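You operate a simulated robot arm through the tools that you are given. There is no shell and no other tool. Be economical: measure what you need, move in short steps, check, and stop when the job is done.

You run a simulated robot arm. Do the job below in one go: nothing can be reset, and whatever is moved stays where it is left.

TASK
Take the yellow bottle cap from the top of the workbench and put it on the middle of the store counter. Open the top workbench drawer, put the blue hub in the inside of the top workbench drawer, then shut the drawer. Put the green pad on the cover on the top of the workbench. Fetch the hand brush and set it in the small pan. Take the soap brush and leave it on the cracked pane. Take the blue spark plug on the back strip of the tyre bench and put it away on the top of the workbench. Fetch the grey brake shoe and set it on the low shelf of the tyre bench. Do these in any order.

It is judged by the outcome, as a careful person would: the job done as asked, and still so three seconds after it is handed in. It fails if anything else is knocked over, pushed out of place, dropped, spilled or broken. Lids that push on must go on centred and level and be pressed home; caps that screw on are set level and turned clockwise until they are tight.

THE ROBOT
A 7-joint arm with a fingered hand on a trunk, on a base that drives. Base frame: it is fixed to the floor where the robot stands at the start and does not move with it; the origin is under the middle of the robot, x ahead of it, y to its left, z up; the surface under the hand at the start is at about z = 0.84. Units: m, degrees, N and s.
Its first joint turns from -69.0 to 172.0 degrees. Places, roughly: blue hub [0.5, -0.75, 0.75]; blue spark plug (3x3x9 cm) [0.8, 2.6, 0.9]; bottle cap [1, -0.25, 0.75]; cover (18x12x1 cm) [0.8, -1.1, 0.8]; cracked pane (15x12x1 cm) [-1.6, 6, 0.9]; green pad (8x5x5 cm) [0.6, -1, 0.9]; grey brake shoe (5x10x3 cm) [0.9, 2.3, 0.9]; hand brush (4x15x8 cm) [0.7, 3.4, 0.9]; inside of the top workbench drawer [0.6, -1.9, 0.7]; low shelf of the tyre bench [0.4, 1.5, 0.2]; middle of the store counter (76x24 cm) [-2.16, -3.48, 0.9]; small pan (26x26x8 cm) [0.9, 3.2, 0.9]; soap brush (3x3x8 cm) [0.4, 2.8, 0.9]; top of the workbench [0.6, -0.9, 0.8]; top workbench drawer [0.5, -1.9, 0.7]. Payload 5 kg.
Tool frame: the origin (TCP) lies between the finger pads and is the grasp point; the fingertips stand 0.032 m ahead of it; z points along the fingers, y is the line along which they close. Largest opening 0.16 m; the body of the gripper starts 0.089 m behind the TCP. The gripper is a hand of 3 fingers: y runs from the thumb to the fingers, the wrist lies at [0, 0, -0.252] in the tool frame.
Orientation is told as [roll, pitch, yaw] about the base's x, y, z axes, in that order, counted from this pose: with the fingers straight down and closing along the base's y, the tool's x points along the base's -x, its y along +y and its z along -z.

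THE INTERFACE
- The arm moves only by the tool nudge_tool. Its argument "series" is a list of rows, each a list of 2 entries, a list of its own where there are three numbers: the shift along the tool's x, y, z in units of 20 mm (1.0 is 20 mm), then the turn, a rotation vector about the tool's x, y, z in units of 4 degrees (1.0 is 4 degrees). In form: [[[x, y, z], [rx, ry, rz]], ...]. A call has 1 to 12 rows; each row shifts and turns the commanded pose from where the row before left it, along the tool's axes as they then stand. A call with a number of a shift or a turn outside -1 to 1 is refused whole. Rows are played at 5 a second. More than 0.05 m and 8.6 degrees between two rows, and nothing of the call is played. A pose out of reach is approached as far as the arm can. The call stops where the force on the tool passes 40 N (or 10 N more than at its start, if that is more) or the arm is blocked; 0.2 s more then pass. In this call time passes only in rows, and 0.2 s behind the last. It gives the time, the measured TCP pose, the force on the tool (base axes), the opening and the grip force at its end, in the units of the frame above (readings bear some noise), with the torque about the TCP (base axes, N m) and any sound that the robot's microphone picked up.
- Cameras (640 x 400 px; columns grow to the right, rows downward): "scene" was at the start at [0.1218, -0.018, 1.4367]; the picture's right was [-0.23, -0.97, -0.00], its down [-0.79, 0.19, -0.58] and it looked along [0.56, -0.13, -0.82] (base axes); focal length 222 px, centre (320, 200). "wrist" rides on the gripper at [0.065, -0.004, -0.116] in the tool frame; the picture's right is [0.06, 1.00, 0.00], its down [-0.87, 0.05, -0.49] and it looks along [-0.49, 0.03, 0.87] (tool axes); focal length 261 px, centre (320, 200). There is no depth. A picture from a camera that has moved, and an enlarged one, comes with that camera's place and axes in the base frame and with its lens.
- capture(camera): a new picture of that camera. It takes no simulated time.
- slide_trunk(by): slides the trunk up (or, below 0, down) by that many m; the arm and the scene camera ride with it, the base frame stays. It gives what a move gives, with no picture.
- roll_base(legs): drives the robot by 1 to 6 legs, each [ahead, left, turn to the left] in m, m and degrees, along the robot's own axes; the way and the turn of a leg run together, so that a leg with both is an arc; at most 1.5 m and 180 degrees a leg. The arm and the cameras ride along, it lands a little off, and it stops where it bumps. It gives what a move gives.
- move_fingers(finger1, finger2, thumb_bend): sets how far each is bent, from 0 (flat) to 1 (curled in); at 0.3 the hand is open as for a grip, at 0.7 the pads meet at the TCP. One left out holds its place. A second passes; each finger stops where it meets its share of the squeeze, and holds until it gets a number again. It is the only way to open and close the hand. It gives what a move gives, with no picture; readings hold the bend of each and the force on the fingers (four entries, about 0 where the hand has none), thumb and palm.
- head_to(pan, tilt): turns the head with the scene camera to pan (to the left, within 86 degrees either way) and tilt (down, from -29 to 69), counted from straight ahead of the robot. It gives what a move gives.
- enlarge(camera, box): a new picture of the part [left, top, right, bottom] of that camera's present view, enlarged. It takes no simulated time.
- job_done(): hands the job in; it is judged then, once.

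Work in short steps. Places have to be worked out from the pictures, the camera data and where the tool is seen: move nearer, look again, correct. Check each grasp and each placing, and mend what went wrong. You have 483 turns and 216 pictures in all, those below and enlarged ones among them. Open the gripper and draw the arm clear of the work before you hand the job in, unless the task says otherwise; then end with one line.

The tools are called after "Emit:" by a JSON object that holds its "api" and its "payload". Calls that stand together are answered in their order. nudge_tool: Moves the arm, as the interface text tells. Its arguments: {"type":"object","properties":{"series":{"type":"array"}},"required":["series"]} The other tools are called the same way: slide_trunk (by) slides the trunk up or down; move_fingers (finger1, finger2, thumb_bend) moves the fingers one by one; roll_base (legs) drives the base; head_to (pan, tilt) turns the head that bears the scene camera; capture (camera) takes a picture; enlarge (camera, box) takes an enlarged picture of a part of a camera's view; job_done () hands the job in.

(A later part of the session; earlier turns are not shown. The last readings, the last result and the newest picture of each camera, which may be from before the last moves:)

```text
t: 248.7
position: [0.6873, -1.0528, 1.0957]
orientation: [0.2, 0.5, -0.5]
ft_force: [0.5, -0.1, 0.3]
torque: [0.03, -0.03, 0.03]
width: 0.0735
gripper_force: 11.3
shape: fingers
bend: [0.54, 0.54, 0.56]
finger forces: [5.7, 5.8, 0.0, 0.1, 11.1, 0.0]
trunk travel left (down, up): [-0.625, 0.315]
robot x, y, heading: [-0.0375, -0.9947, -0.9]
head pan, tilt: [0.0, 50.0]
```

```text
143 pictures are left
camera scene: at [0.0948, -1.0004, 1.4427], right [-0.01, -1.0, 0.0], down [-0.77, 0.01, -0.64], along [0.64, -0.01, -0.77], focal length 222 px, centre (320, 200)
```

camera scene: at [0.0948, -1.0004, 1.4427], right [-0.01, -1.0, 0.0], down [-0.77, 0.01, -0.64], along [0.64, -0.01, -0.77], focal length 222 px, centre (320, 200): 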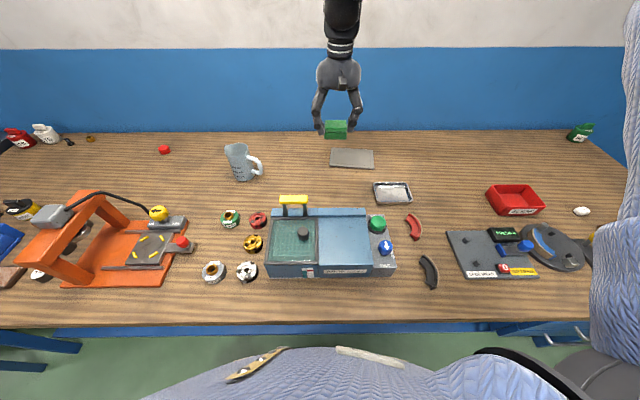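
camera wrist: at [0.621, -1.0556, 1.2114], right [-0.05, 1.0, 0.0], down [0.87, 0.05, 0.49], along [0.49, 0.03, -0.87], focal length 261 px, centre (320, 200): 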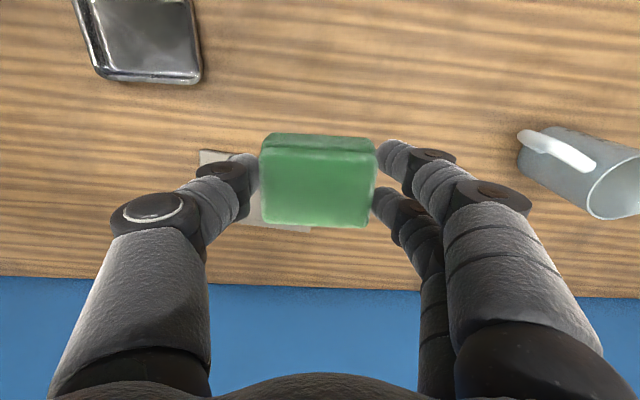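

The cover centre is at about (0.81, -1.138). I move over it and take another look.

Emit:
{"api": "nudge_tool", "payload": {"series": [[[-1, -0.7, 0], [0, 0, 0]], [[-1, -0.7, 0], [0, 0, 0]], [[-1, -0.7, 0], [0, 0, 0]], [[-1, -0.7, 0], [0, 0, 0]], [[-1, -0.7, 0], [0, 0, 0]], [[-1, -0.7, 0], [0, 0, 0]], [[0, 0, 1], [0, 0, 0]], [[0, 0, 1], [0, 0, 0]], [[0, 0, 1], [0, 0, 0]], [[0, 0, 1], [0, 0, 0]], [[0, 0, 1], [0, 0, 0]], [[0, 0, 0], [0, 0, 0]]]}}

Emit:
{"api": "capture", "payload": {"camera": "wrist"}}

Emit:
{"api": "enlarge", "payload": {"camera": "scene", "box": [280, 90, 440, 190]}}

```text
t: 251.3
position: [0.8042, -1.1358, 0.9946]
orientation: [0.2, 0.3, -0.4]
ft_force: [-0.4, 0.3, -0.5]
torque: [-0.01, 0.0, -0.03]
width: 0.0735
gripper_force: 11.3
shape: fingers
bend: [0.54, 0.54, 0.56]
finger forces: [5.6, 5.7, 0.1, 0.1, 11.1, 0.0]
trunk travel left (down, up): [-0.625, 0.315]
robot x, y, heading: [-0.0318, -0.9937, -0.7]
head pan, tilt: [0.0, 50.0]
```

```text
142 pictures are left
camera wrist: at [0.7392, -1.1395, 1.1111], right [-0.05, 1.0, 0.0], down [0.87, 0.05, 0.49], along [0.49, 0.03, -0.87], focal length 261 px, centre (320, 200)
```

wrist: 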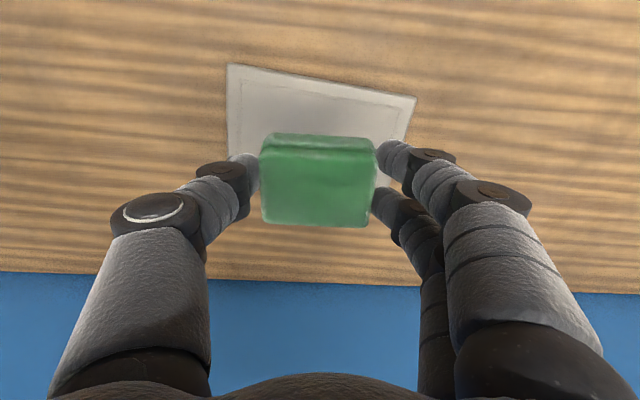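

```text
4.00 times, centred on (360, 140) of scene
camera zoom: at [0.0945, -0.9997, 1.4428], right [-0.01, -1.0, 0.0], down [-0.77, 0.01, -0.64], along [0.64, -0.01, -0.77], focal length 889 px, centre (160, 440)
```

zoom: 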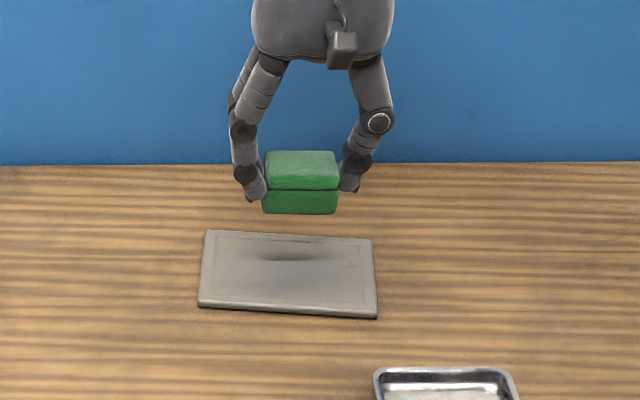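

I shift 16 mm deeper, align the yaw by 6°, and descend near the cover.

Emit:
{"api": "nudge_tool", "payload": {"series": [[[-0.8, -0.2, 0.5], [0, 0, 0.7]], [[0, 0, 1], [0, 0, 0.7]], [[0, 0, 1], [0, 0, 0]], [[0, 0, 1], [0, 0, 0]], [[0, 0, 0], [0, 0, 0]]]}}

Emit:
{"api": "nudge_tool", "payload": {"series": [[[0, 0, 0.15], [0, 0, 0]], [[0, 0, 0.15], [0, 0, 0]], [[0, 0, 0.15], [0, 0, 0]], [[0, 0, 0.15], [0, 0, 0]], [[0, 0, 0], [0, 0, 0]]]}}

```text
t: 252.5
position: [0.8207, -1.14, 0.9247]
orientation: [0.2, 0.3, -6.2]
ft_force: [-0.2, 1.0, -0.6]
torque: [-0.03, 0.01, 0.0]
width: 0.073
gripper_force: 11.7
shape: fingers
bend: [0.54, 0.54, 0.56]
finger forces: [5.6, 5.7, 0.0, 0.0, 10.9, 0.1]
trunk travel left (down, up): [-0.625, 0.315]
robot x, y, heading: [-0.031, -0.999, -0.8]
head pan, tilt: [0.0, 50.0]
```

```text
t: 253.7
position: [0.8213, -1.1402, 0.9128]
orientation: [0.2, 0.3, -6.2]
ft_force: [-0.7, 0.1, 0.1]
torque: [0.0, 0.02, 0.01]
width: 0.0734
gripper_force: 11.3
shape: fingers
bend: [0.54, 0.54, 0.56]
finger forces: [5.7, 5.6, 0.0, 0.0, 10.8, 0.0]
trunk travel left (down, up): [-0.625, 0.315]
robot x, y, heading: [-0.0341, -0.998, -0.5]
head pan, tilt: [0.0, 50.0]
```

Emit:
{"api": "nudge_tool", "payload": {"series": [[[0, 0, 0.1], [0, 0, 0]], [[0, 0, 0.1], [0, 0, 0]], [[0, 0, 0.1], [0, 0, 0]], [[0, 0, 0], [0, 0, 0]]]}}

Emit:
{"api": "capture", "payload": {"camera": "wrist"}}

```text
t: 254.7
position: [0.8199, -1.1396, 0.906]
orientation: [0.1, 0.4, -6.1]
ft_force: [-1.0, 0.9, -0.2]
torque: [-0.05, 0.0, 0.01]
width: 0.0732
gripper_force: 11.5
shape: fingers
bend: [0.54, 0.54, 0.56]
finger forces: [5.7, 5.8, 0.1, 0.0, 11.3, 0.0]
trunk travel left (down, up): [-0.625, 0.315]
robot x, y, heading: [-0.0319, -1.0014, -0.7]
head pan, tilt: [0.0, 50.0]
```

```text
140 pictures are left
camera wrist: at [0.7544, -1.1365, 1.0222], right [0.04, 1.0, 0.0], down [0.87, -0.04, 0.49], along [0.49, -0.02, -0.87], focal length 261 px, centre (320, 200)
```

wrist: 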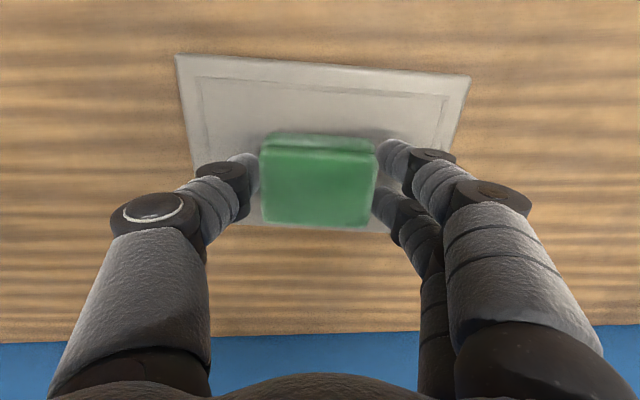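

The pad is centred over the cover. I continue in fine steps.

Emit:
{"api": "nudge_tool", "payload": {"series": [[[0, 0, 0.1], [0, 0, 0]], [[0, 0, 0.1], [0, 0, 0]], [[0, 0, 0.1], [0, 0, 0]], [[0, 0, 0], [0, 0, 0]]]}}

```text
t: 255.7
position: [0.8202, -1.1382, 0.9036]
orientation: [0.1, 0.3, -6.2]
ft_force: [2.8, 0.3, 20.7]
torque: [0.03, -0.11, -0.02]
width: 0.0733
gripper_force: 14.4
shape: fingers
bend: [0.55, 0.55, 0.57]
finger forces: [7.3, 7.4, 0.0, 0.0, 13.6, 0.1]
trunk travel left (down, up): [-0.625, 0.315]
robot x, y, heading: [-0.0331, -1.0001, -0.6]
head pan, tilt: [0.0, 50.0]
```

Contact has come. I release and rise.

Emit:
{"api": "nudge_tool", "payload": {"series": [[[0, 0, -0.1], [0, 0, 0]], [[0, 0, 0], [0, 0, 0]]]}}

Emit:
{"api": "move_fingers", "payload": {"finger1": 0.44, "finger2": 0.44, "thumb_bend": 0.44}}

Emit:
{"api": "nudge_tool", "payload": {"series": [[[0, 0, -0.5], [0, 0, 0]], [[0, 0, -1], [0, 0, 0]], [[0, 0, -1], [0, 0, 0]], [[0, 0, -1], [0, 0, 0]], [[0, 0, -1], [0, 0, 0]], [[0, 0, -1], [0, 0, 0]], [[0, 0, -1], [0, 0, 0]], [[0, 0, -1], [0, 0, 0]], [[0, 0, -1], [0, 0, 0]], [[0.5, 0, -1], [0, 0, -0.7]], [[1, 0, -1], [0, 0, -0.7]], [[1, 0, -1], [0, 0, 0]]]}}

Emit:
{"api": "capture", "payload": {"camera": "wrist"}}

```text
t: 256.3
position: [0.8197, -1.1377, 0.9032]
orientation: [0.1, 0.5, -6.0]
ft_force: [3.3, 3.7, 11.2]
torque: [0.12, -0.09, -0.04]
width: 0.0736
gripper_force: 13.0
shape: fingers
bend: [0.55, 0.55, 0.57]
finger forces: [7.3, 7.5, 0.0, 0.0, 12.2, 0.1]
trunk travel left (down, up): [-0.625, 0.315]
robot x, y, heading: [-0.0328, -1.0004, -0.6]
head pan, tilt: [0.0, 50.0]
```

```text
t: 257.3
position: [0.8191, -1.1389, 0.9023]
orientation: [0.1, 0.4, -6.2]
ft_force: [-0.7, 0.4, -0.1]
torque: [-0.01, 0.03, -0.02]
width: 0.1111
gripper_force: 0.1
shape: fingers
bend: [0.44, 0.44, 0.44]
finger forces: [0.0, 0.1, 0.0, 0.1, 0.0, 0.0]
trunk travel left (down, up): [-0.625, 0.315]
robot x, y, heading: [-0.0329, -0.9978, -0.9]
head pan, tilt: [0.0, 50.0]
```

```text
t: 259.9
position: [0.7702, -1.1379, 1.1332]
orientation: [0.0, 0.3, -0.4]
ft_force: [-0.9, -0.1, -0.2]
torque: [0.01, -0.02, 0.02]
width: 0.1115
gripper_force: 0.0
shape: fingers
bend: [0.44, 0.44, 0.44]
finger forces: [0.0, 0.0, 0.0, 0.1, 0.0, 0.2]
trunk travel left (down, up): [-0.625, 0.315]
robot x, y, heading: [-0.0358, -0.9963, -0.8]
head pan, tilt: [0.0, 50.0]
```

```text
139 pictures are left
camera wrist: at [0.7049, -1.1411, 1.2493], right [-0.05, 1.0, 0.0], down [0.87, 0.05, 0.49], along [0.49, 0.03, -0.87], focal length 261 px, centre (320, 200)
```

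wrist: 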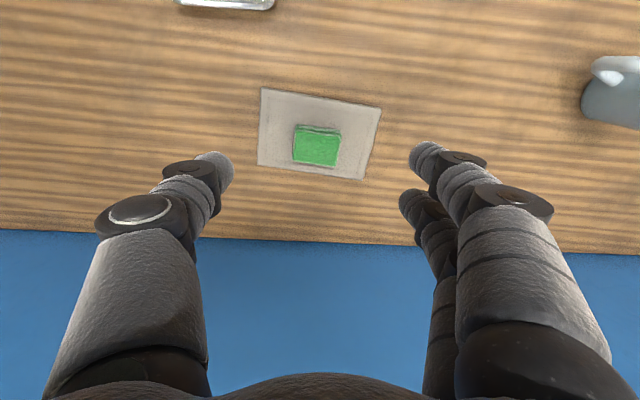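

The pad rests on the cover. I retract and drive to the tyre bench in the +y direction.

Emit:
{"api": "nudge_tool", "payload": {"series": [[[1, 0.5, 0], [0, 0, 0]], [[1, 0.5, 0], [0, 0, 0]], [[1, 0.5, 0], [0, 0, 0]], [[1, 0.5, 0], [0, 0, 0]], [[1, 0.5, 0], [0, 0, 0]], [[1, 0.5, 0], [0, 0, 0]], [[1, 0.5, 0], [0, 0, 0]]]}}

Emit:
{"api": "roll_base", "payload": {"legs": [[-0.5, 0, 0.7], [0, 1.5, 0], [0, 1.5, 0], [0, 0.5, 0]]}}

Emit:
{"api": "head_to", "payload": {"pan": 0, "tilt": 35}}

Emit:
{"api": "capture", "payload": {"camera": "scene"}}

```text
t: 261.5
position: [0.6321, -1.066, 1.1343]
orientation: [0.2, 0.3, -0.5]
ft_force: [-0.9, 0.8, -0.1]
torque: [0.01, -0.02, 0.01]
width: 0.1115
gripper_force: 0.0
shape: fingers
bend: [0.44, 0.44, 0.44]
finger forces: [0.1, 0.1, 0.0, 0.0, 0.0, 0.0]
trunk travel left (down, up): [-0.625, 0.315]
robot x, y, heading: [-0.0324, -0.9956, -0.8]
head pan, tilt: [0.0, 50.0]
```

```text
t: 281.1
position: [0.1957, 2.4526, 1.134]
orientation: [0.0, 0.5, -0.3]
ft_force: [-0.6, -0.1, 0.5]
torque: [-0.03, 0.04, -0.03]
width: 0.1112
gripper_force: 0.1
shape: fingers
bend: [0.44, 0.44, 0.44]
finger forces: [0.0, 0.1, 0.1, 0.0, 0.1, 0.0]
trunk travel left (down, up): [-0.625, 0.315]
robot x, y, heading: [-0.4675, 2.5189, -0.7]
head pan, tilt: [0.0, 50.0]
```

```text
t: 281.9
position: [0.1955, 2.4519, 1.1336]
orientation: [0.0, 0.4, -0.4]
ft_force: [-0.4, 0.1, -0.6]
torque: [0.01, -0.01, 0.03]
width: 0.1112
gripper_force: 0.0
shape: fingers
bend: [0.44, 0.44, 0.44]
finger forces: [0.1, 0.0, 0.0, 0.0, 0.0, 0.0]
trunk travel left (down, up): [-0.625, 0.315]
robot x, y, heading: [-0.4684, 2.5169, -0.5]
head pan, tilt: [0.0, 35.0]
```

```text
138 pictures are left
camera scene: at [-0.3313, 2.5179, 1.4644], right [-0.01, -1.0, 0.0], down [-0.57, 0.01, -0.82], along [0.82, -0.01, -0.57], focal length 222 px, centre (320, 200)
```

scene: 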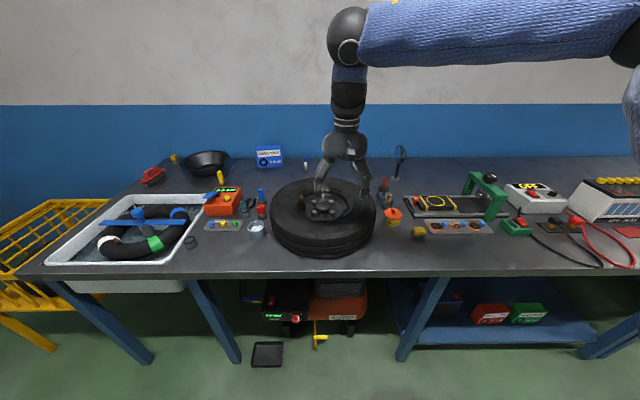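

I zoom in on the bench to find the spark plug, brake shoe, brushes and pan.

Emit:
{"api": "enlarge", "payload": {"camera": "scene", "box": [120, 130, 330, 260]}}

Emit:
{"api": "enlarge", "payload": {"camera": "scene", "box": [300, 130, 510, 260]}}

Emit:
{"api": "enlarge", "payload": {"camera": "scene", "box": [380, 250, 640, 390]}}

```text
3.05 times, centred on (225, 195) of scene
camera zoom: at [-0.3313, 2.5179, 1.4644], right [-0.01, -1.0, 0.0], down [-0.57, 0.01, -0.82], along [0.82, -0.01, -0.57], focal length 677 px, centre (610, 215)
```

zoom: 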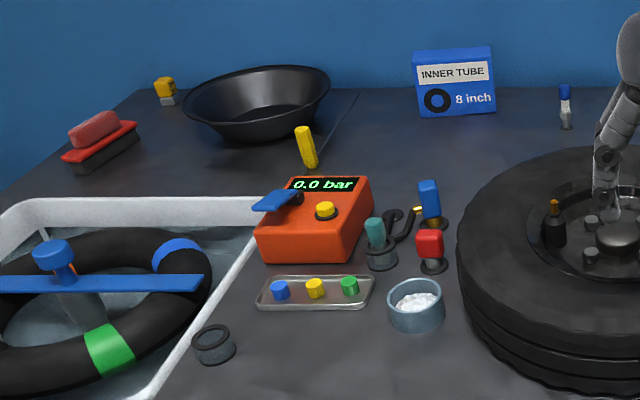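

```text
3.05 times, centred on (405, 195) of scene
camera zoom: at [-0.3313, 2.5179, 1.4644], right [-0.01, -1.0, 0.0], down [-0.57, 0.01, -0.82], along [0.82, -0.01, -0.57], focal length 677 px, centre (61, 215)
```

zoom: 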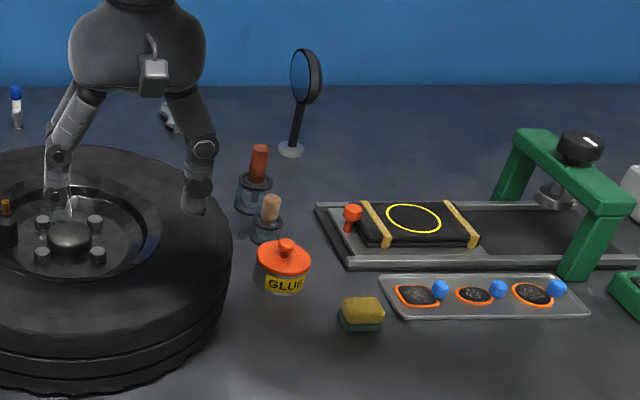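

```text
2.46 times, centred on (510, 320) of scene
camera zoom: at [-0.3313, 2.5179, 1.4644], right [-0.01, -1.0, 0.0], down [-0.57, 0.01, -0.82], along [0.82, -0.01, -0.57], focal length 547 px, centre (-148, -95)
```

zoom: 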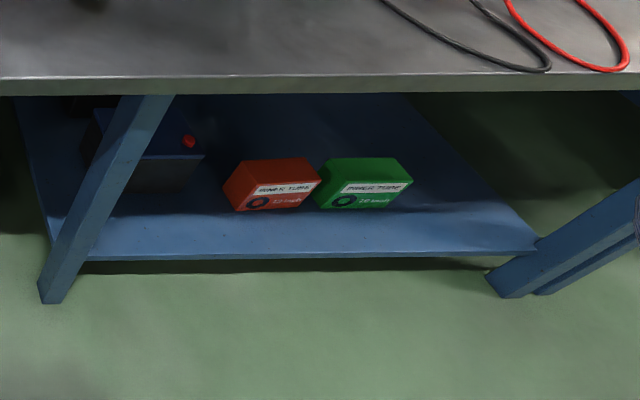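

The spark plug stands at about (0.83, 2.59) at the back. The tyre is in between, so I raise the trunk a bit and drive closer.

Emit:
{"api": "slide_trunk", "payload": {"by": 0.12}}

Emit:
{"api": "roll_base", "payload": {"legs": [[0.36, 0.05, 0.6]]}}

Emit:
{"api": "head_to", "payload": {"pan": 0, "tilt": 45}}

Emit:
{"api": "capture", "payload": {"camera": "scene"}}

Emit:
{"api": "capture", "payload": {"camera": "wrist"}}

```text
t: 283.4
position: [0.1971, 2.4519, 1.2531]
orientation: [0.0, 0.4, -0.4]
ft_force: [-1.0, -0.4, -0.8]
torque: [-0.03, 0.01, 0.0]
width: 0.1113
gripper_force: 0.0
shape: fingers
bend: [0.44, 0.44, 0.44]
finger forces: [0.0, 0.1, 0.0, 0.1, 0.0, 0.0]
trunk travel left (down, up): [-0.745, 0.195]
robot x, y, heading: [-0.4688, 2.5215, -0.7]
head pan, tilt: [0.0, 35.0]
```

```text
t: 285.7
position: [0.5575, 2.5044, 1.2537]
orientation: [0.1, 0.4, 0.1]
ft_force: [0.4, 0.2, -0.7]
torque: [-0.01, 0.04, 0.02]
width: 0.1111
gripper_force: 0.1
shape: fingers
bend: [0.44, 0.44, 0.44]
finger forces: [0.1, 0.0, 0.1, 0.0, 0.1, 0.0]
trunk travel left (down, up): [-0.745, 0.195]
robot x, y, heading: [-0.1157, 2.5698, -0.1]
head pan, tilt: [0.0, 35.0]
```

```text
t: 286.4
position: [0.5561, 2.5058, 1.2534]
orientation: [0.1, 0.4, 0.1]
ft_force: [-0.1, -0.5, -0.7]
torque: [-0.01, 0.0, -0.04]
width: 0.1114
gripper_force: 0.0
shape: fingers
bend: [0.44, 0.44, 0.44]
finger forces: [0.1, 0.0, 0.1, 0.1, 0.1, 0.0]
trunk travel left (down, up): [-0.745, 0.195]
robot x, y, heading: [-0.1073, 2.5687, 0.0]
head pan, tilt: [0.0, 45.0]
```

```text
134 pictures are left
camera scene: at [0.0226, 2.5671, 1.5697], right [0.0, -1.0, 0.0], down [-0.71, 0.0, -0.71], along [0.71, 0.0, -0.71], focal length 222 px, centre (320, 200)
```

scene: 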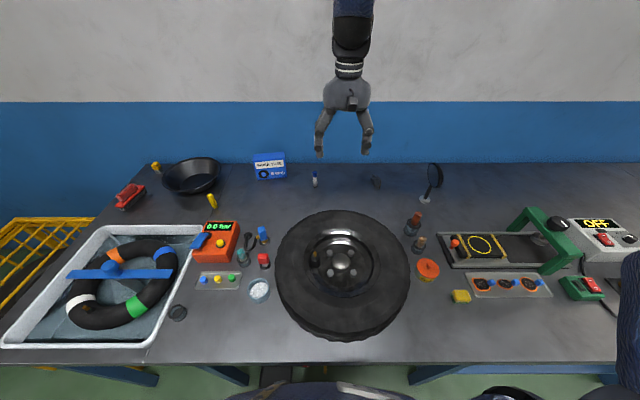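

```text
133 pictures are left
camera wrist: at [0.4908, 2.5012, 1.3699], right [-0.06, 1.0, 0.0], down [0.87, 0.05, 0.49], along [0.49, 0.03, -0.87], focal length 261 px, centre (320, 200)
```

wrist: 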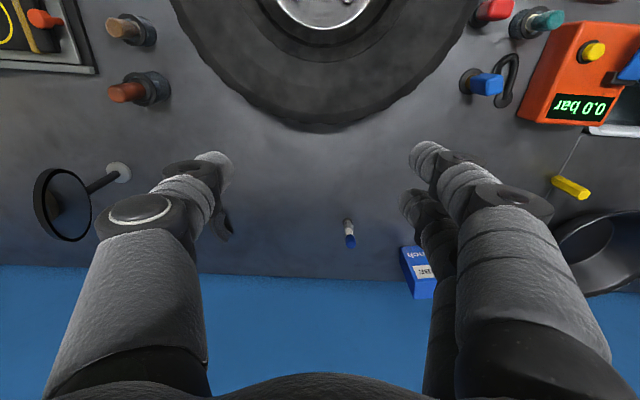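

The plug stands at about (0.828, 2.59), with a box close on its left. I approach with yaw +40° and a narrow opening.

Emit:
{"api": "roll_base", "payload": {"legs": [[0.025, 0.03, 0]]}}

Emit:
{"api": "move_fingers", "payload": {"finger1": 0.52, "finger2": 0.52, "thumb_bend": 0.52}}

Emit:
{"api": "nudge_tool", "payload": {"series": [[[-1, 0.2, 0], [0, 0, -0.5]], [[-1, 0.2, 0], [0, 0, -0.5]], [[-1, 0.2, 0], [0, 0, -0.5]], [[-1, 0.2, 0], [0, 0, -0.5]], [[-1, 0, 0], [0, 0, -0.5]], [[-1, 0, 0], [0, 0, -1]], [[-1, 0, 0], [0, 0, -1]], [[-1, 0, 0], [0, 0, -1]], [[0, 0, 0], [0, 0, -1]], [[0, 0, 0], [0, 0, -1]], [[0, 0, 0], [0, 0, -1]], [[0, 0, 0], [0, 0, -1]]]}}

Emit:
{"api": "capture", "payload": {"camera": "wrist"}}

```text
t: 287.2
position: [0.5705, 2.5198, 1.2526]
orientation: [0.1, 0.6, 0.1]
ft_force: [1.0, 0.7, -0.1]
torque: [-0.08, 0.05, -0.02]
width: 0.1115
gripper_force: 0.0
shape: fingers
bend: [0.44, 0.44, 0.44]
finger forces: [0.1, 0.1, 0.1, 0.1, 0.1, 0.0]
trunk travel left (down, up): [-0.745, 0.195]
robot x, y, heading: [-0.0991, 2.5826, -0.2]
head pan, tilt: [0.0, 45.0]
stopped in leg 1: the robot was blocked; the commanded pose is now the measured one
```

```text
t: 288.2
position: [0.5676, 2.5172, 1.255]
orientation: [0.1, 0.4, -0.1]
ft_force: [-0.6, -0.3, 0.1]
torque: [-0.02, 0.0, 0.03]
width: 0.0799
gripper_force: 0.0
shape: fingers
bend: [0.52, 0.52, 0.52]
finger forces: [0.0, 0.0, 0.0, 0.0, 0.0, 0.0]
trunk travel left (down, up): [-0.745, 0.195]
robot x, y, heading: [-0.0989, 2.5804, -0.5]
head pan, tilt: [0.0, 45.0]
```

```text
t: 290.8
position: [0.7251, 2.5542, 1.2538]
orientation: [0.5, 0.1, 38.0]
ft_force: [0.0, -0.5, 0.0]
torque: [-0.03, 0.0, 0.0]
width: 0.0799
gripper_force: 0.1
shape: fingers
bend: [0.52, 0.52, 0.52]
finger forces: [0.1, 0.0, 0.1, 0.0, 0.1, 0.1]
trunk travel left (down, up): [-0.745, 0.195]
robot x, y, heading: [-0.0987, 2.5779, 0.0]
head pan, tilt: [0.0, 45.0]
```

```text
132 pictures are left
camera wrist: at [0.6756, 2.5105, 1.3693], right [-0.66, 0.75, 0.01], down [0.65, 0.58, 0.49], along [0.36, 0.33, -0.87], focal length 261 px, centre (320, 200)
```

wrist: 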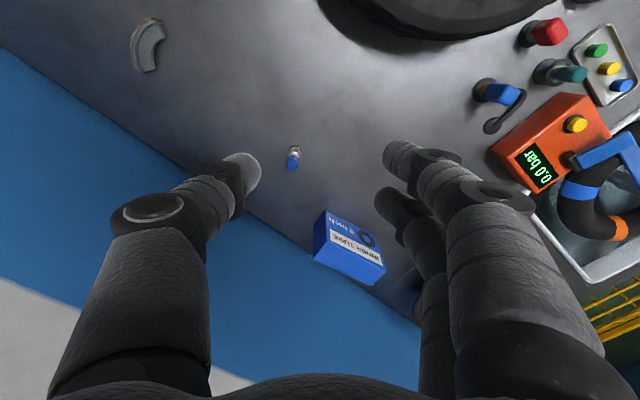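

I move over the plug, then lower.

Emit:
{"api": "nudge_tool", "payload": {"series": [[[-0.9, -0.34, 0], [0, 0, 0]], [[-0.9, -0.34, 0], [0, 0, 0]], [[-0.9, -0.34, 0], [0, 0, 0]], [[-0.9, -0.34, 0], [0, 0, 0]], [[-0.9, -0.34, 0], [0, 0, 0]], [[-0.77, -0.33, 0], [0, 0, 0]], [[0, 0, 0], [0, 0, 0]]]}}

Emit:
{"api": "slide_trunk", "payload": {"by": -0.16}}

Emit:
{"api": "capture", "payload": {"camera": "wrist"}}

```text
t: 292.4
position: [0.8323, 2.5865, 1.2533]
orientation: [0.5, 0.1, 37.9]
ft_force: [-0.7, -0.9, 0.1]
torque: [0.01, -0.01, 0.0]
width: 0.0799
gripper_force: 0.1
shape: fingers
bend: [0.52, 0.52, 0.52]
finger forces: [0.1, 0.1, 0.1, 0.1, 0.0, 0.0]
trunk travel left (down, up): [-0.745, 0.195]
robot x, y, heading: [-0.0988, 2.5804, 0.1]
head pan, tilt: [0.0, 45.0]
```

```text
t: 294.2
position: [0.8336, 2.5885, 1.0928]
orientation: [0.3, 0.2, 37.9]
ft_force: [-0.3, 0.8, 0.5]
torque: [-0.02, 0.0, 0.0]
width: 0.0798
gripper_force: 0.0
shape: fingers
bend: [0.52, 0.52, 0.52]
finger forces: [0.0, 0.1, 0.0, 0.1, 0.0, 0.0]
trunk travel left (down, up): [-0.585, 0.355]
robot x, y, heading: [-0.0981, 2.5823, -0.1]
head pan, tilt: [0.0, 45.0]
```

```text
131 pictures are left
camera wrist: at [0.7833, 2.5441, 1.2087], right [-0.66, 0.75, 0.01], down [0.65, 0.58, 0.49], along [0.36, 0.33, -0.87], focal length 261 px, centre (320, 200)
```

wrist: 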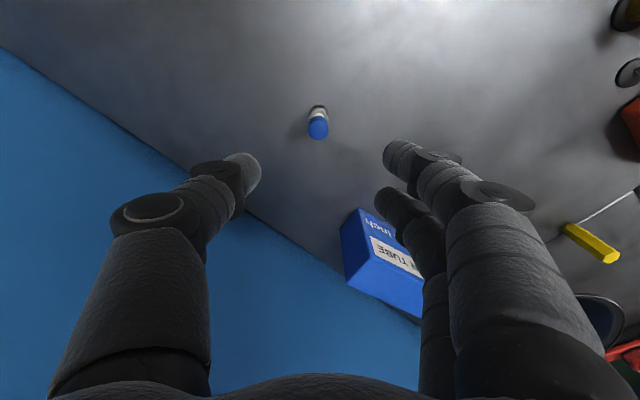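

The plug is centred and the box is clear. I descend.

Emit:
{"api": "nudge_tool", "payload": {"series": [[[0, 0, 1], [0, 0, 0]], [[0, 0, 1], [0, 0, 0]], [[0, 0, 1], [0, 0, 0]], [[0, 0, 1], [0, 0, 0]], [[0, 0, 1], [0, 0, 0]], [[0, 0, 1], [0, 0, 0]], [[0, 0, 1], [0, 0, 0]], [[0, 0, 1], [0, 0, 0]], [[0, 0, 0.5], [0, 0, 0]], [[0, 0, 0], [0, 0, 0]]]}}

Emit:
{"api": "capture", "payload": {"camera": "wrist"}}

```text
t: 296.4
position: [0.8314, 2.5867, 0.9222]
orientation: [0.5, 0.0, 37.9]
ft_force: [0.0, -0.4, 0.8]
torque: [0.0, 0.0, -0.02]
width: 0.0798
gripper_force: 0.1
shape: fingers
bend: [0.52, 0.52, 0.52]
finger forces: [0.1, 0.0, 0.1, 0.0, 0.0, 0.0]
trunk travel left (down, up): [-0.585, 0.355]
robot x, y, heading: [-0.0993, 2.5823, -0.1]
head pan, tilt: [0.0, 45.0]
```

```text
130 pictures are left
camera wrist: at [0.7826, 2.5439, 1.0385], right [-0.66, 0.75, 0.01], down [0.66, 0.58, 0.49], along [0.36, 0.33, -0.87], focal length 261 px, centre (320, 200)
```

wrist: 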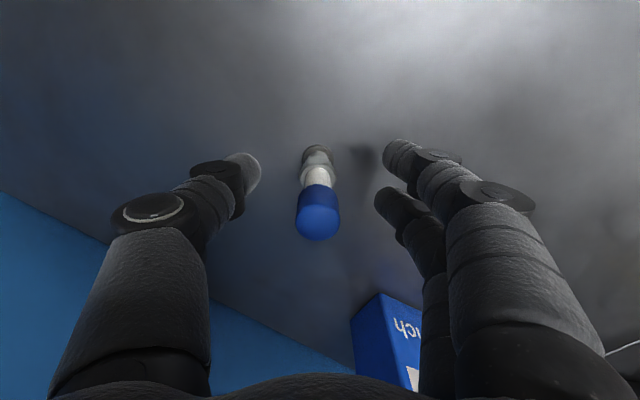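

I lower 1 cm more and close on the plug.

Emit:
{"api": "nudge_tool", "payload": {"series": [[[0, 0, 0.5], [0, 0, 0]], [[0, 0, 0], [0, 0, 0]]]}}

Emit:
{"api": "move_fingers", "payload": {"finger1": 0.71, "finger2": 0.71, "thumb_bend": 0.71}}

Emit:
{"api": "capture", "payload": {"camera": "wrist"}}

```text
t: 297.1
position: [0.8321, 2.5878, 0.9127]
orientation: [0.3, 0.1, 37.8]
ft_force: [0.8, -0.8, 0.5]
torque: [0.04, -0.01, 0.03]
width: 0.0797
gripper_force: 0.1
shape: fingers
bend: [0.52, 0.52, 0.52]
finger forces: [0.0, 0.1, 0.0, 0.0, 0.1, 0.0]
trunk travel left (down, up): [-0.585, 0.355]
robot x, y, heading: [-0.0988, 2.5804, -0.1]
head pan, tilt: [0.0, 45.0]
```

```text
t: 298.1
position: [0.8331, 2.5882, 0.9131]
orientation: [0.4, 0.1, 37.9]
ft_force: [-0.4, -1.1, 0.6]
torque: [0.0, -0.01, -0.02]
width: 0.015
gripper_force: 5.1
shape: fingers
bend: [0.71, 0.67, 0.69]
finger forces: [0.1, 5.6, 0.1, 0.1, 5.9, 0.0]
trunk travel left (down, up): [-0.585, 0.355]
robot x, y, heading: [-0.1008, 2.5846, -0.2]
head pan, tilt: [0.0, 45.0]
```

```text
129 pictures are left
camera wrist: at [0.7828, 2.5442, 1.0285], right [-0.66, 0.75, 0.01], down [0.66, 0.58, 0.49], along [0.36, 0.33, -0.87], focal length 261 px, centre (320, 200)
```

wrist: 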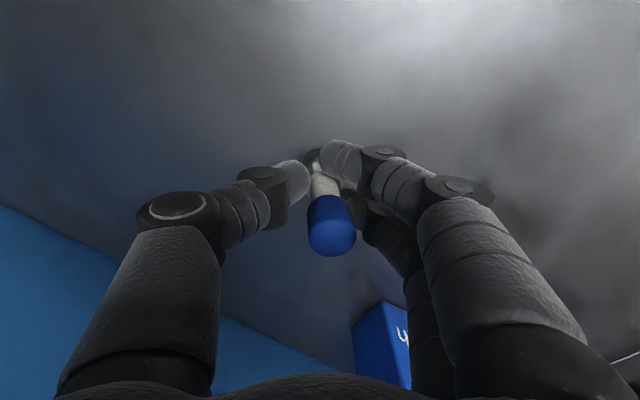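

Only one finger and the thumb touch the thin part. I reopen slightly, check that it stands, and regrip higher on the thicker blue boot.

Emit:
{"api": "move_fingers", "payload": {"finger1": 0.58, "finger2": 0.58, "thumb_bend": 0.58}}

Emit:
{"api": "capture", "payload": {"camera": "wrist"}}

```text
t: 299.1
position: [0.833, 2.5878, 0.9131]
orientation: [0.4, 0.2, 37.9]
ft_force: [-0.3, -1.4, -0.2]
torque: [0.01, -0.01, -0.01]
width: 0.0584
gripper_force: 0.0
shape: fingers
bend: [0.57, 0.57, 0.57]
finger forces: [0.0, 0.0, 0.0, 0.1, 0.0, 0.0]
trunk travel left (down, up): [-0.585, 0.355]
robot x, y, heading: [-0.0981, 2.5812, -0.3]
head pan, tilt: [0.0, 45.0]
```

```text
128 pictures are left
camera wrist: at [0.7828, 2.5442, 1.0286], right [-0.66, 0.75, 0.01], down [0.66, 0.58, 0.49], along [0.36, 0.33, -0.87], focal length 261 px, centre (320, 200)
```

wrist: 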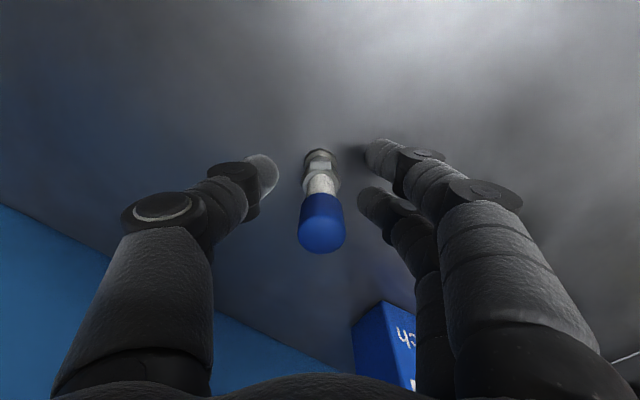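

It stands. I raise 25 mm and close on the boot.

Emit:
{"api": "nudge_tool", "payload": {"series": [[[0, 0, -0.6], [0, 0, 0]], [[0, 0, -0.6], [0, 0, 0]], [[0, 0, 0], [0, 0, 0]]]}}

Emit:
{"api": "move_fingers", "payload": {"finger1": 0.71, "finger2": 0.71, "thumb_bend": 0.71}}

Emit:
{"api": "capture", "payload": {"camera": "wrist"}}

```text
t: 299.9
position: [0.8319, 2.5881, 0.9368]
orientation: [0.4, 0.1, 37.9]
ft_force: [0.2, 0.3, 0.3]
torque: [-0.02, -0.01, -0.01]
width: 0.0585
gripper_force: 0.1
shape: fingers
bend: [0.57, 0.57, 0.57]
finger forces: [0.0, 0.1, 0.1, 0.1, 0.1, 0.1]
trunk travel left (down, up): [-0.585, 0.355]
robot x, y, heading: [-0.0996, 2.5782, 0.1]
head pan, tilt: [0.0, 45.0]
```

```text
t: 300.9
position: [0.833, 2.5882, 0.9357]
orientation: [0.5, 0.1, 37.9]
ft_force: [-0.5, 0.4, -0.3]
torque: [0.03, -0.01, -0.02]
width: 0.0149
gripper_force: 7.0
shape: fingers
bend: [0.71, 0.67, 0.69]
finger forces: [0.0, 6.3, 0.0, 0.0, 6.9, 0.0]
trunk travel left (down, up): [-0.585, 0.355]
robot x, y, heading: [-0.0977, 2.5832, -0.2]
head pan, tilt: [0.0, 45.0]
```

```text
127 pictures are left
camera wrist: at [0.7828, 2.5445, 1.0524], right [-0.66, 0.75, 0.01], down [0.66, 0.58, 0.49], along [0.36, 0.33, -0.87], focal length 261 px, centre (320, 200)
```

wrist: 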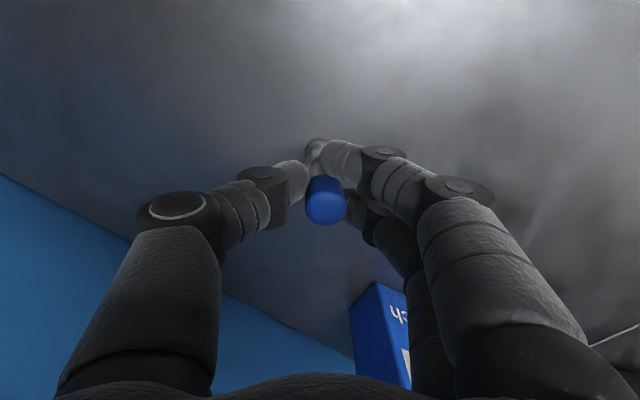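

The plug sits about 5 mm toward finger 2. I reopen, shift 5 mm along tool x, and regrip with all three.

Emit:
{"api": "move_fingers", "payload": {"finger1": 0.6, "finger2": 0.6, "thumb_bend": 0.6}}

Emit:
{"api": "nudge_tool", "payload": {"series": [[[0.3, 0, 0.2], [0, 0, 0]], [[0, 0, 0], [0, 0, 0]]]}}

Emit:
{"api": "move_fingers", "payload": {"finger1": 0.72, "finger2": 0.72, "thumb_bend": 0.71}}

Emit:
{"api": "capture", "payload": {"camera": "wrist"}}

```text
t: 301.9
position: [0.8336, 2.5874, 0.9371]
orientation: [0.3, 0.2, 37.9]
ft_force: [0.9, 0.0, 0.0]
torque: [0.01, 0.0, -0.01]
width: 0.0469
gripper_force: 0.1
shape: fingers
bend: [0.6, 0.6, 0.6]
finger forces: [0.0, 0.0, 0.0, 0.1, 0.0, 0.1]
trunk travel left (down, up): [-0.585, 0.355]
robot x, y, heading: [-0.1007, 2.5807, -0.3]
head pan, tilt: [0.0, 45.0]
```

```text
t: 302.4
position: [0.8276, 2.585, 0.9323]
orientation: [0.5, 0.1, 38.0]
ft_force: [0.3, -0.1, 0.5]
torque: [0.05, -0.01, 0.0]
width: 0.047
gripper_force: 0.0
shape: fingers
bend: [0.6, 0.6, 0.6]
finger forces: [0.1, 0.0, 0.1, 0.0, 0.1, 0.0]
trunk travel left (down, up): [-0.585, 0.355]
robot x, y, heading: [-0.1018, 2.5847, -0.1]
head pan, tilt: [0.0, 45.0]
```

```text
t: 303.4
position: [0.8272, 2.5835, 0.9328]
orientation: [0.4, 0.1, 37.9]
ft_force: [0.8, 0.3, -0.2]
torque: [0.0, 0.02, -0.02]
width: 0.0117
gripper_force: 5.2
shape: fingers
bend: [0.72, 0.7, 0.69]
finger forces: [0.0, 5.8, 0.0, 0.1, 5.4, 0.1]
trunk travel left (down, up): [-0.585, 0.355]
robot x, y, heading: [-0.0958, 2.5842, 0.0]
head pan, tilt: [0.0, 45.0]
```

```text
126 pictures are left
camera wrist: at [0.7779, 2.5408, 1.0482], right [-0.66, 0.75, 0.01], down [0.66, 0.58, 0.49], along [0.36, 0.33, -0.87], focal length 261 px, centre (320, 200)
```

wrist: 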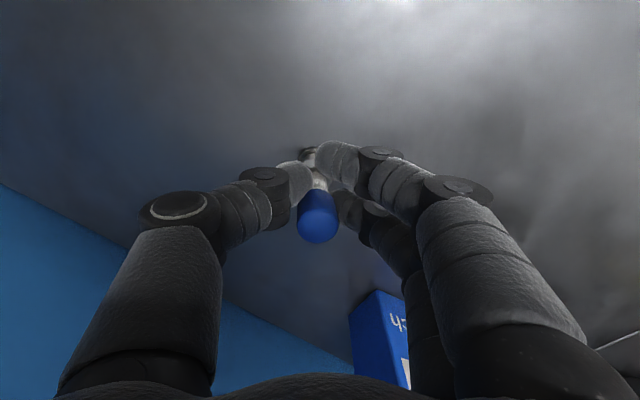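

Finger 1 is now right beside the boot. I curl it further on its own.

Emit:
{"api": "move_fingers", "payload": {"finger1": 0.8, "finger2": 0.74, "thumb_bend": 0.74}}

Emit:
{"api": "enlarge", "payload": {"camera": "wrist", "box": [240, 120, 420, 260]}}

```text
t: 304.4
position: [0.8271, 2.5843, 0.9328]
orientation: [0.4, 0.1, 37.9]
ft_force: [-0.6, 0.6, -0.1]
torque: [0.06, 0.03, 0.0]
width: 0.0066
gripper_force: 11.0
shape: fingers
bend: [0.78, 0.71, 0.7]
finger forces: [0.0, 9.0, 0.0, 0.0, 12.5, 0.1]
trunk travel left (down, up): [-0.585, 0.355]
robot x, y, heading: [-0.099, 2.5826, -0.1]
head pan, tilt: [0.0, 45.0]
```

```text
2.86 times, centred on (330, 190) of wrist
camera zoom: at [0.7779, 2.5408, 1.0482], right [-0.66, 0.75, 0.01], down [0.66, 0.58, 0.49], along [0.36, 0.33, -0.87], focal length 745 px, centre (291, 229)
```

zoom: 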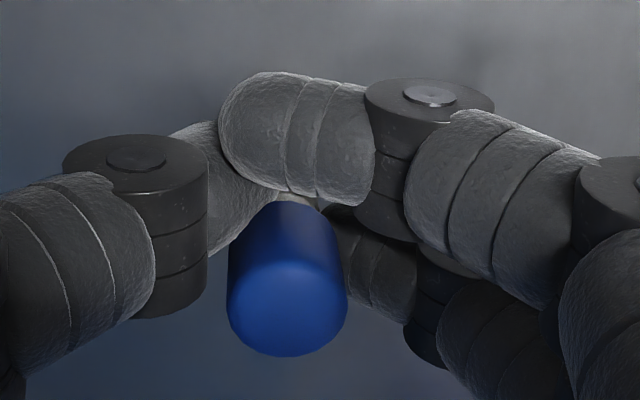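

The plug needs to sit centrally. I reopen, shift back 3 mm, and close all three again.

Emit:
{"api": "move_fingers", "payload": {"finger1": 0.58, "finger2": 0.58, "thumb_bend": 0.58}}

Emit:
{"api": "nudge_tool", "payload": {"series": [[[-0.15, 0, 0], [0, 0, 0]], [[0, 0, 0], [0, 0, 0]]]}}

Emit:
{"api": "enlarge", "payload": {"camera": "wrist", "box": [240, 120, 420, 260]}}

Emit:
{"api": "move_fingers", "payload": {"finger1": 0.72, "finger2": 0.72, "thumb_bend": 0.7}}

Emit:
{"api": "enlarge", "payload": {"camera": "wrist", "box": [240, 120, 420, 260]}}

```text
t: 305.4
position: [0.8274, 2.5838, 0.9316]
orientation: [0.4, 0.1, 37.9]
ft_force: [0.3, -0.4, -0.9]
torque: [-0.04, 0.01, -0.03]
width: 0.0585
gripper_force: 0.0
shape: fingers
bend: [0.57, 0.57, 0.57]
finger forces: [0.1, 0.0, 0.0, 0.0, 0.0, 0.0]
trunk travel left (down, up): [-0.585, 0.355]
robot x, y, heading: [-0.0965, 2.5811, 0.0]
head pan, tilt: [0.0, 45.0]
```

```text
t: 306.1
position: [0.829, 2.5853, 0.9321]
orientation: [0.4, 0.1, 37.9]
ft_force: [-0.4, -0.1, -1.0]
torque: [0.02, 0.03, 0.01]
width: 0.0585
gripper_force: 0.1
shape: fingers
bend: [0.57, 0.57, 0.57]
finger forces: [0.1, 0.1, 0.0, 0.1, 0.0, 0.1]
trunk travel left (down, up): [-0.585, 0.355]
robot x, y, heading: [-0.0988, 2.5817, -0.3]
head pan, tilt: [0.0, 45.0]
```

```text
2.86 times, centred on (330, 190) of wrist
camera zoom: at [0.7801, 2.5424, 1.0481], right [-0.66, 0.75, 0.01], down [0.66, 0.58, 0.49], along [0.36, 0.33, -0.87], focal length 745 px, centre (291, 229)
```

zoom: 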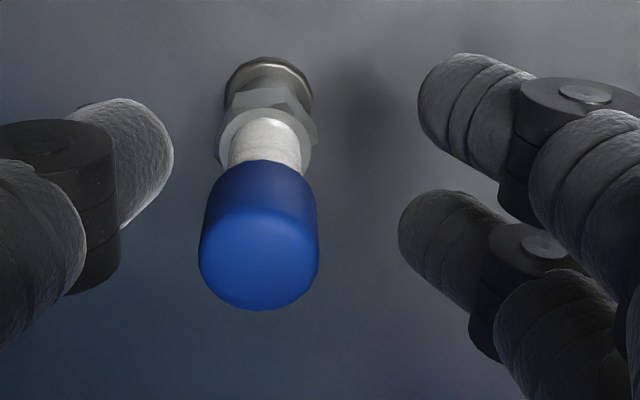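

```text
t: 307.1
position: [0.8305, 2.5857, 0.9326]
orientation: [0.5, 0.1, 37.9]
ft_force: [0.3, 0.2, 0.6]
torque: [0.0, -0.01, -0.03]
width: 0.013
gripper_force: 4.8
shape: fingers
bend: [0.72, 0.7, 0.69]
finger forces: [0.1, 5.5, 0.0, 0.1, 5.3, 0.0]
trunk travel left (down, up): [-0.585, 0.355]
robot x, y, heading: [-0.1029, 2.5813, -0.1]
head pan, tilt: [0.0, 45.0]
```

```text
2.86 times, centred on (330, 190) of wrist
camera zoom: at [0.7801, 2.5427, 1.0481], right [-0.66, 0.75, 0.01], down [0.66, 0.58, 0.49], along [0.36, 0.33, -0.87], focal length 745 px, centre (291, 229)
```

zoom: 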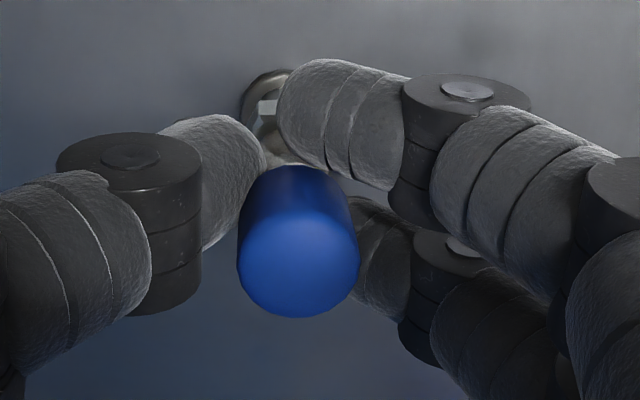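

The tips are pinching the thin white neck. I raise 26 mm so they meet the thicker boot, centred between the fingers.

Emit:
{"api": "move_fingers", "payload": {"finger1": 0.58, "finger2": 0.58, "thumb_bend": 0.58}}

Emit:
{"api": "nudge_tool", "payload": {"series": [[[0.2, 0, -0.7], [0, 0, 0]], [[0, 0, -0.6], [0, 0, 0]], [[0, 0, 0], [0, 0, 0]]]}}

Emit:
{"api": "move_fingers", "payload": {"finger1": 0.71, "finger2": 0.71, "thumb_bend": 0.7}}

Emit:
{"api": "enlarge", "payload": {"camera": "wrist", "box": [240, 120, 420, 260]}}

```text
t: 308.1
position: [0.8301, 2.5863, 0.932]
orientation: [0.4, 0.2, 38.0]
ft_force: [0.5, -0.5, -0.1]
torque: [0.02, 0.0, -0.02]
width: 0.0585
gripper_force: 0.1
shape: fingers
bend: [0.57, 0.57, 0.57]
finger forces: [0.1, 0.1, 0.1, 0.0, 0.0, 0.0]
trunk travel left (down, up): [-0.585, 0.355]
robot x, y, heading: [-0.0992, 2.5806, -0.5]
head pan, tilt: [0.0, 45.0]
```

```text
t: 308.9
position: [0.8262, 2.5846, 0.9578]
orientation: [0.5, 0.0, 37.8]
ft_force: [-0.9, 0.2, -0.2]
torque: [-0.02, 0.0, 0.0]
width: 0.0586
gripper_force: 0.1
shape: fingers
bend: [0.57, 0.57, 0.57]
finger forces: [0.0, 0.0, 0.0, 0.1, 0.1, 0.1]
trunk travel left (down, up): [-0.585, 0.355]
robot x, y, heading: [-0.098, 2.5808, -0.4]
head pan, tilt: [0.0, 45.0]
```

```text
t: 309.9
position: [0.8272, 2.5839, 0.9588]
orientation: [0.4, 0.1, 37.8]
ft_force: [0.5, -0.3, 0.5]
torque: [0.04, 0.02, 0.0]
width: 0.0152
gripper_force: 6.8
shape: fingers
bend: [0.71, 0.67, 0.68]
finger forces: [0.0, 6.0, 0.0, 0.0, 5.9, 0.1]
trunk travel left (down, up): [-0.585, 0.355]
robot x, y, heading: [-0.0985, 2.582, -0.1]
head pan, tilt: [0.0, 45.0]
```

```text
2.86 times, centred on (330, 190) of wrist
camera zoom: at [0.7772, 2.5402, 1.0741], right [-0.66, 0.75, 0.01], down [0.66, 0.58, 0.49], along [0.36, 0.33, -0.87], focal length 745 px, centre (291, 229)
```

zoom: 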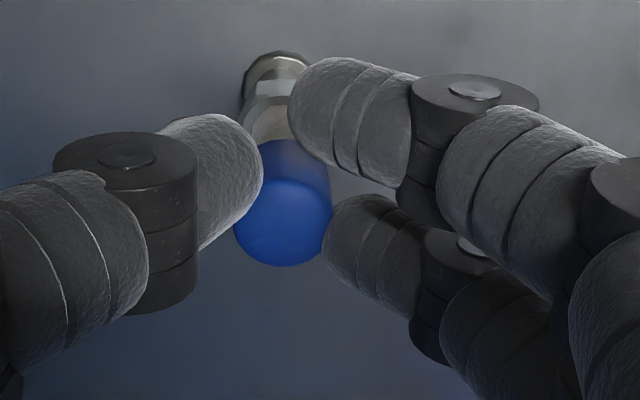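

This is better: the boot sits between both fingers and the thumb. I tighten.

Emit:
{"api": "move_fingers", "payload": {"finger1": 0.78, "finger2": 0.72, "thumb_bend": 0.72}}

Emit:
{"api": "enlarge", "payload": {"camera": "wrist", "box": [240, 120, 420, 260]}}

```text
t: 310.9
position: [0.828, 2.5835, 0.959]
orientation: [0.4, 0.1, 38.1]
ft_force: [0.7, -0.3, 0.4]
torque: [-0.03, 0.02, -0.03]
width: 0.0075
gripper_force: 8.5
shape: fingers
bend: [0.77, 0.68, 0.69]
finger forces: [0.0, 8.2, 0.0, 0.1, 9.3, 0.0]
trunk travel left (down, up): [-0.585, 0.355]
robot x, y, heading: [-0.1001, 2.5833, -0.3]
head pan, tilt: [0.0, 45.0]
```

```text
2.86 times, centred on (330, 190) of wrist
camera zoom: at [0.7772, 2.5402, 1.0741], right [-0.66, 0.75, 0.01], down [0.66, 0.58, 0.49], along [0.36, 0.33, -0.87], focal length 745 px, centre (291, 229)
```

zoom: 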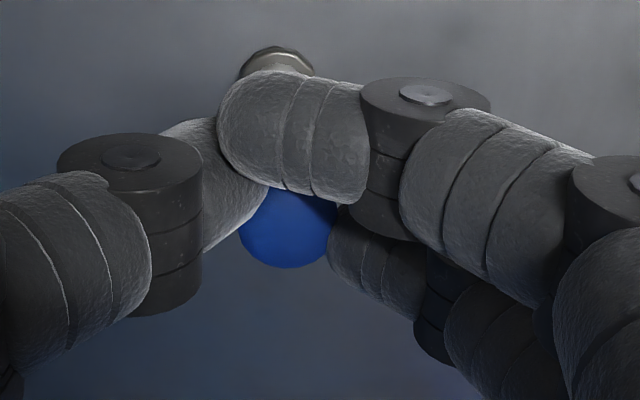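

The upper finger is actually finger 1, so the plug is too near the lower one. I reopen and shift the other way by 9 mm.

Emit:
{"api": "move_fingers", "payload": {"finger1": 0.57, "finger2": 0.57, "thumb_bend": 0.57}}

Emit:
{"api": "nudge_tool", "payload": {"series": [[[-0.45, 0, 0.5], [0, 0, 0]], [[0, 0, 0], [0, 0, 0]]]}}

Emit:
{"api": "move_fingers", "payload": {"finger1": 0.71, "finger2": 0.71, "thumb_bend": 0.7}}

Emit:
{"api": "enlarge", "payload": {"camera": "wrist", "box": [240, 120, 420, 260]}}

```text
t: 311.9
position: [0.8256, 2.5836, 0.958]
orientation: [0.4, 0.1, 37.9]
ft_force: [0.6, -0.3, 1.2]
torque: [-0.01, -0.03, 0.0]
width: 0.0626
gripper_force: 0.1
shape: fingers
bend: [0.56, 0.56, 0.56]
finger forces: [0.0, 0.1, 0.0, 0.0, 0.0, 0.1]
trunk travel left (down, up): [-0.585, 0.355]
robot x, y, heading: [-0.0972, 2.5806, -0.2]
head pan, tilt: [0.0, 45.0]
```

```text
t: 312.4
position: [0.8329, 2.5884, 0.9499]
orientation: [0.3, 0.1, 37.9]
ft_force: [-0.6, 0.4, 0.8]
torque: [-0.02, -0.01, 0.0]
width: 0.0626
gripper_force: 0.0
shape: fingers
bend: [0.56, 0.56, 0.56]
finger forces: [0.0, 0.0, 0.1, 0.0, 0.0, 0.1]
trunk travel left (down, up): [-0.585, 0.355]
robot x, y, heading: [-0.102, 2.5807, -0.6]
head pan, tilt: [0.0, 45.0]
```

```text
t: 313.4
position: [0.8341, 2.5886, 0.9474]
orientation: [0.4, 0.1, 37.9]
ft_force: [-0.1, -0.1, -0.2]
torque: [-0.03, -0.03, 0.01]
width: 0.0204
gripper_force: 6.0
shape: fingers
bend: [0.69, 0.69, 0.68]
finger forces: [2.9, 3.5, 0.1, 0.1, 6.6, 0.1]
trunk travel left (down, up): [-0.585, 0.355]
robot x, y, heading: [-0.0986, 2.5829, -0.3]
head pan, tilt: [0.0, 45.0]
```

```text
2.86 times, centred on (330, 190) of wrist
camera zoom: at [0.784, 2.5455, 1.0639], right [-0.66, 0.75, 0.01], down [0.66, 0.58, 0.49], along [0.36, 0.33, -0.87], focal length 745 px, centre (291, 229)
```

zoom: 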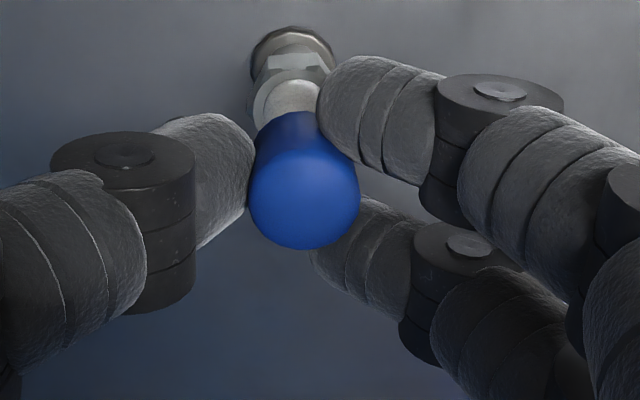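

I have an even three-point grip. I tighten lightly and lift.

Emit:
{"api": "move_fingers", "payload": {"finger1": 0.74, "finger2": 0.74, "thumb_bend": 0.73}}

Emit:
{"api": "nudge_tool", "payload": {"series": [[[0, 0, -1], [0, 0, 0]], [[0, 0, -1], [0, 0, 0]], [[0, 0, -1], [0, 0, 0]], [[0, 0, -1], [0, 0, 0]], [[0, 0, -1], [0, 0, 0]], [[0, 0, -1], [0, 0, 0]], [[0, 0, -1], [0, 0, 0]], [[0, 0, -1], [0, 0, 0]], [[0, 0, -1], [0, 0, 0]], [[0, 0, -1], [0, 0, 0]], [[0, 0, -1], [0, 0, 0]], [[0, 0, -1], [0, 0, 0]]]}}

Emit:
{"api": "capture", "payload": {"camera": "wrist"}}

```text
t: 314.4
position: [0.8342, 2.5882, 0.9483]
orientation: [0.5, 0.0, 37.9]
ft_force: [-0.2, -0.4, -1.2]
torque: [0.0, 0.01, 0.0]
width: 0.0191
gripper_force: 14.1
shape: fingers
bend: [0.72, 0.72, 0.68]
finger forces: [6.5, 7.8, 0.0, 0.1, 13.4, 0.1]
trunk travel left (down, up): [-0.585, 0.355]
robot x, y, heading: [-0.0992, 2.5795, -0.1]
head pan, tilt: [0.0, 45.0]
```

```text
t: 317.1
position: [0.8363, 2.5892, 1.188]
orientation: [0.3, 0.1, 37.9]
ft_force: [-0.5, 0.7, 0.4]
torque: [-0.03, -0.03, 0.01]
width: 0.0191
gripper_force: 14.1
shape: fingers
bend: [0.72, 0.72, 0.68]
finger forces: [7.0, 8.3, 0.1, 0.1, 13.3, 0.0]
trunk travel left (down, up): [-0.585, 0.355]
robot x, y, heading: [-0.0979, 2.583, -0.2]
head pan, tilt: [0.0, 45.0]
```

```text
119 pictures are left
camera wrist: at [0.7859, 2.5457, 1.3042], right [-0.66, 0.75, 0.01], down [0.65, 0.58, 0.49], along [0.36, 0.33, -0.87], focal length 261 px, centre (320, 200)
```

wrist: 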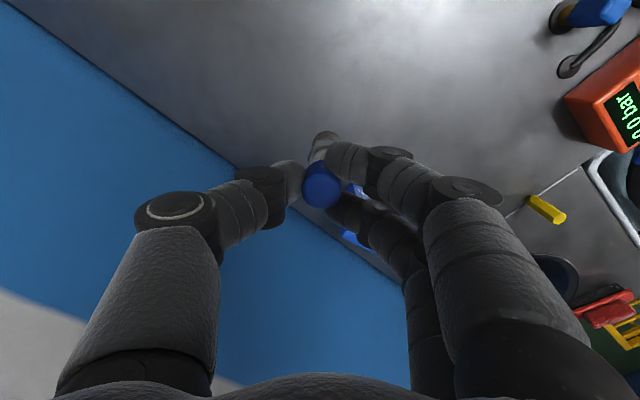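

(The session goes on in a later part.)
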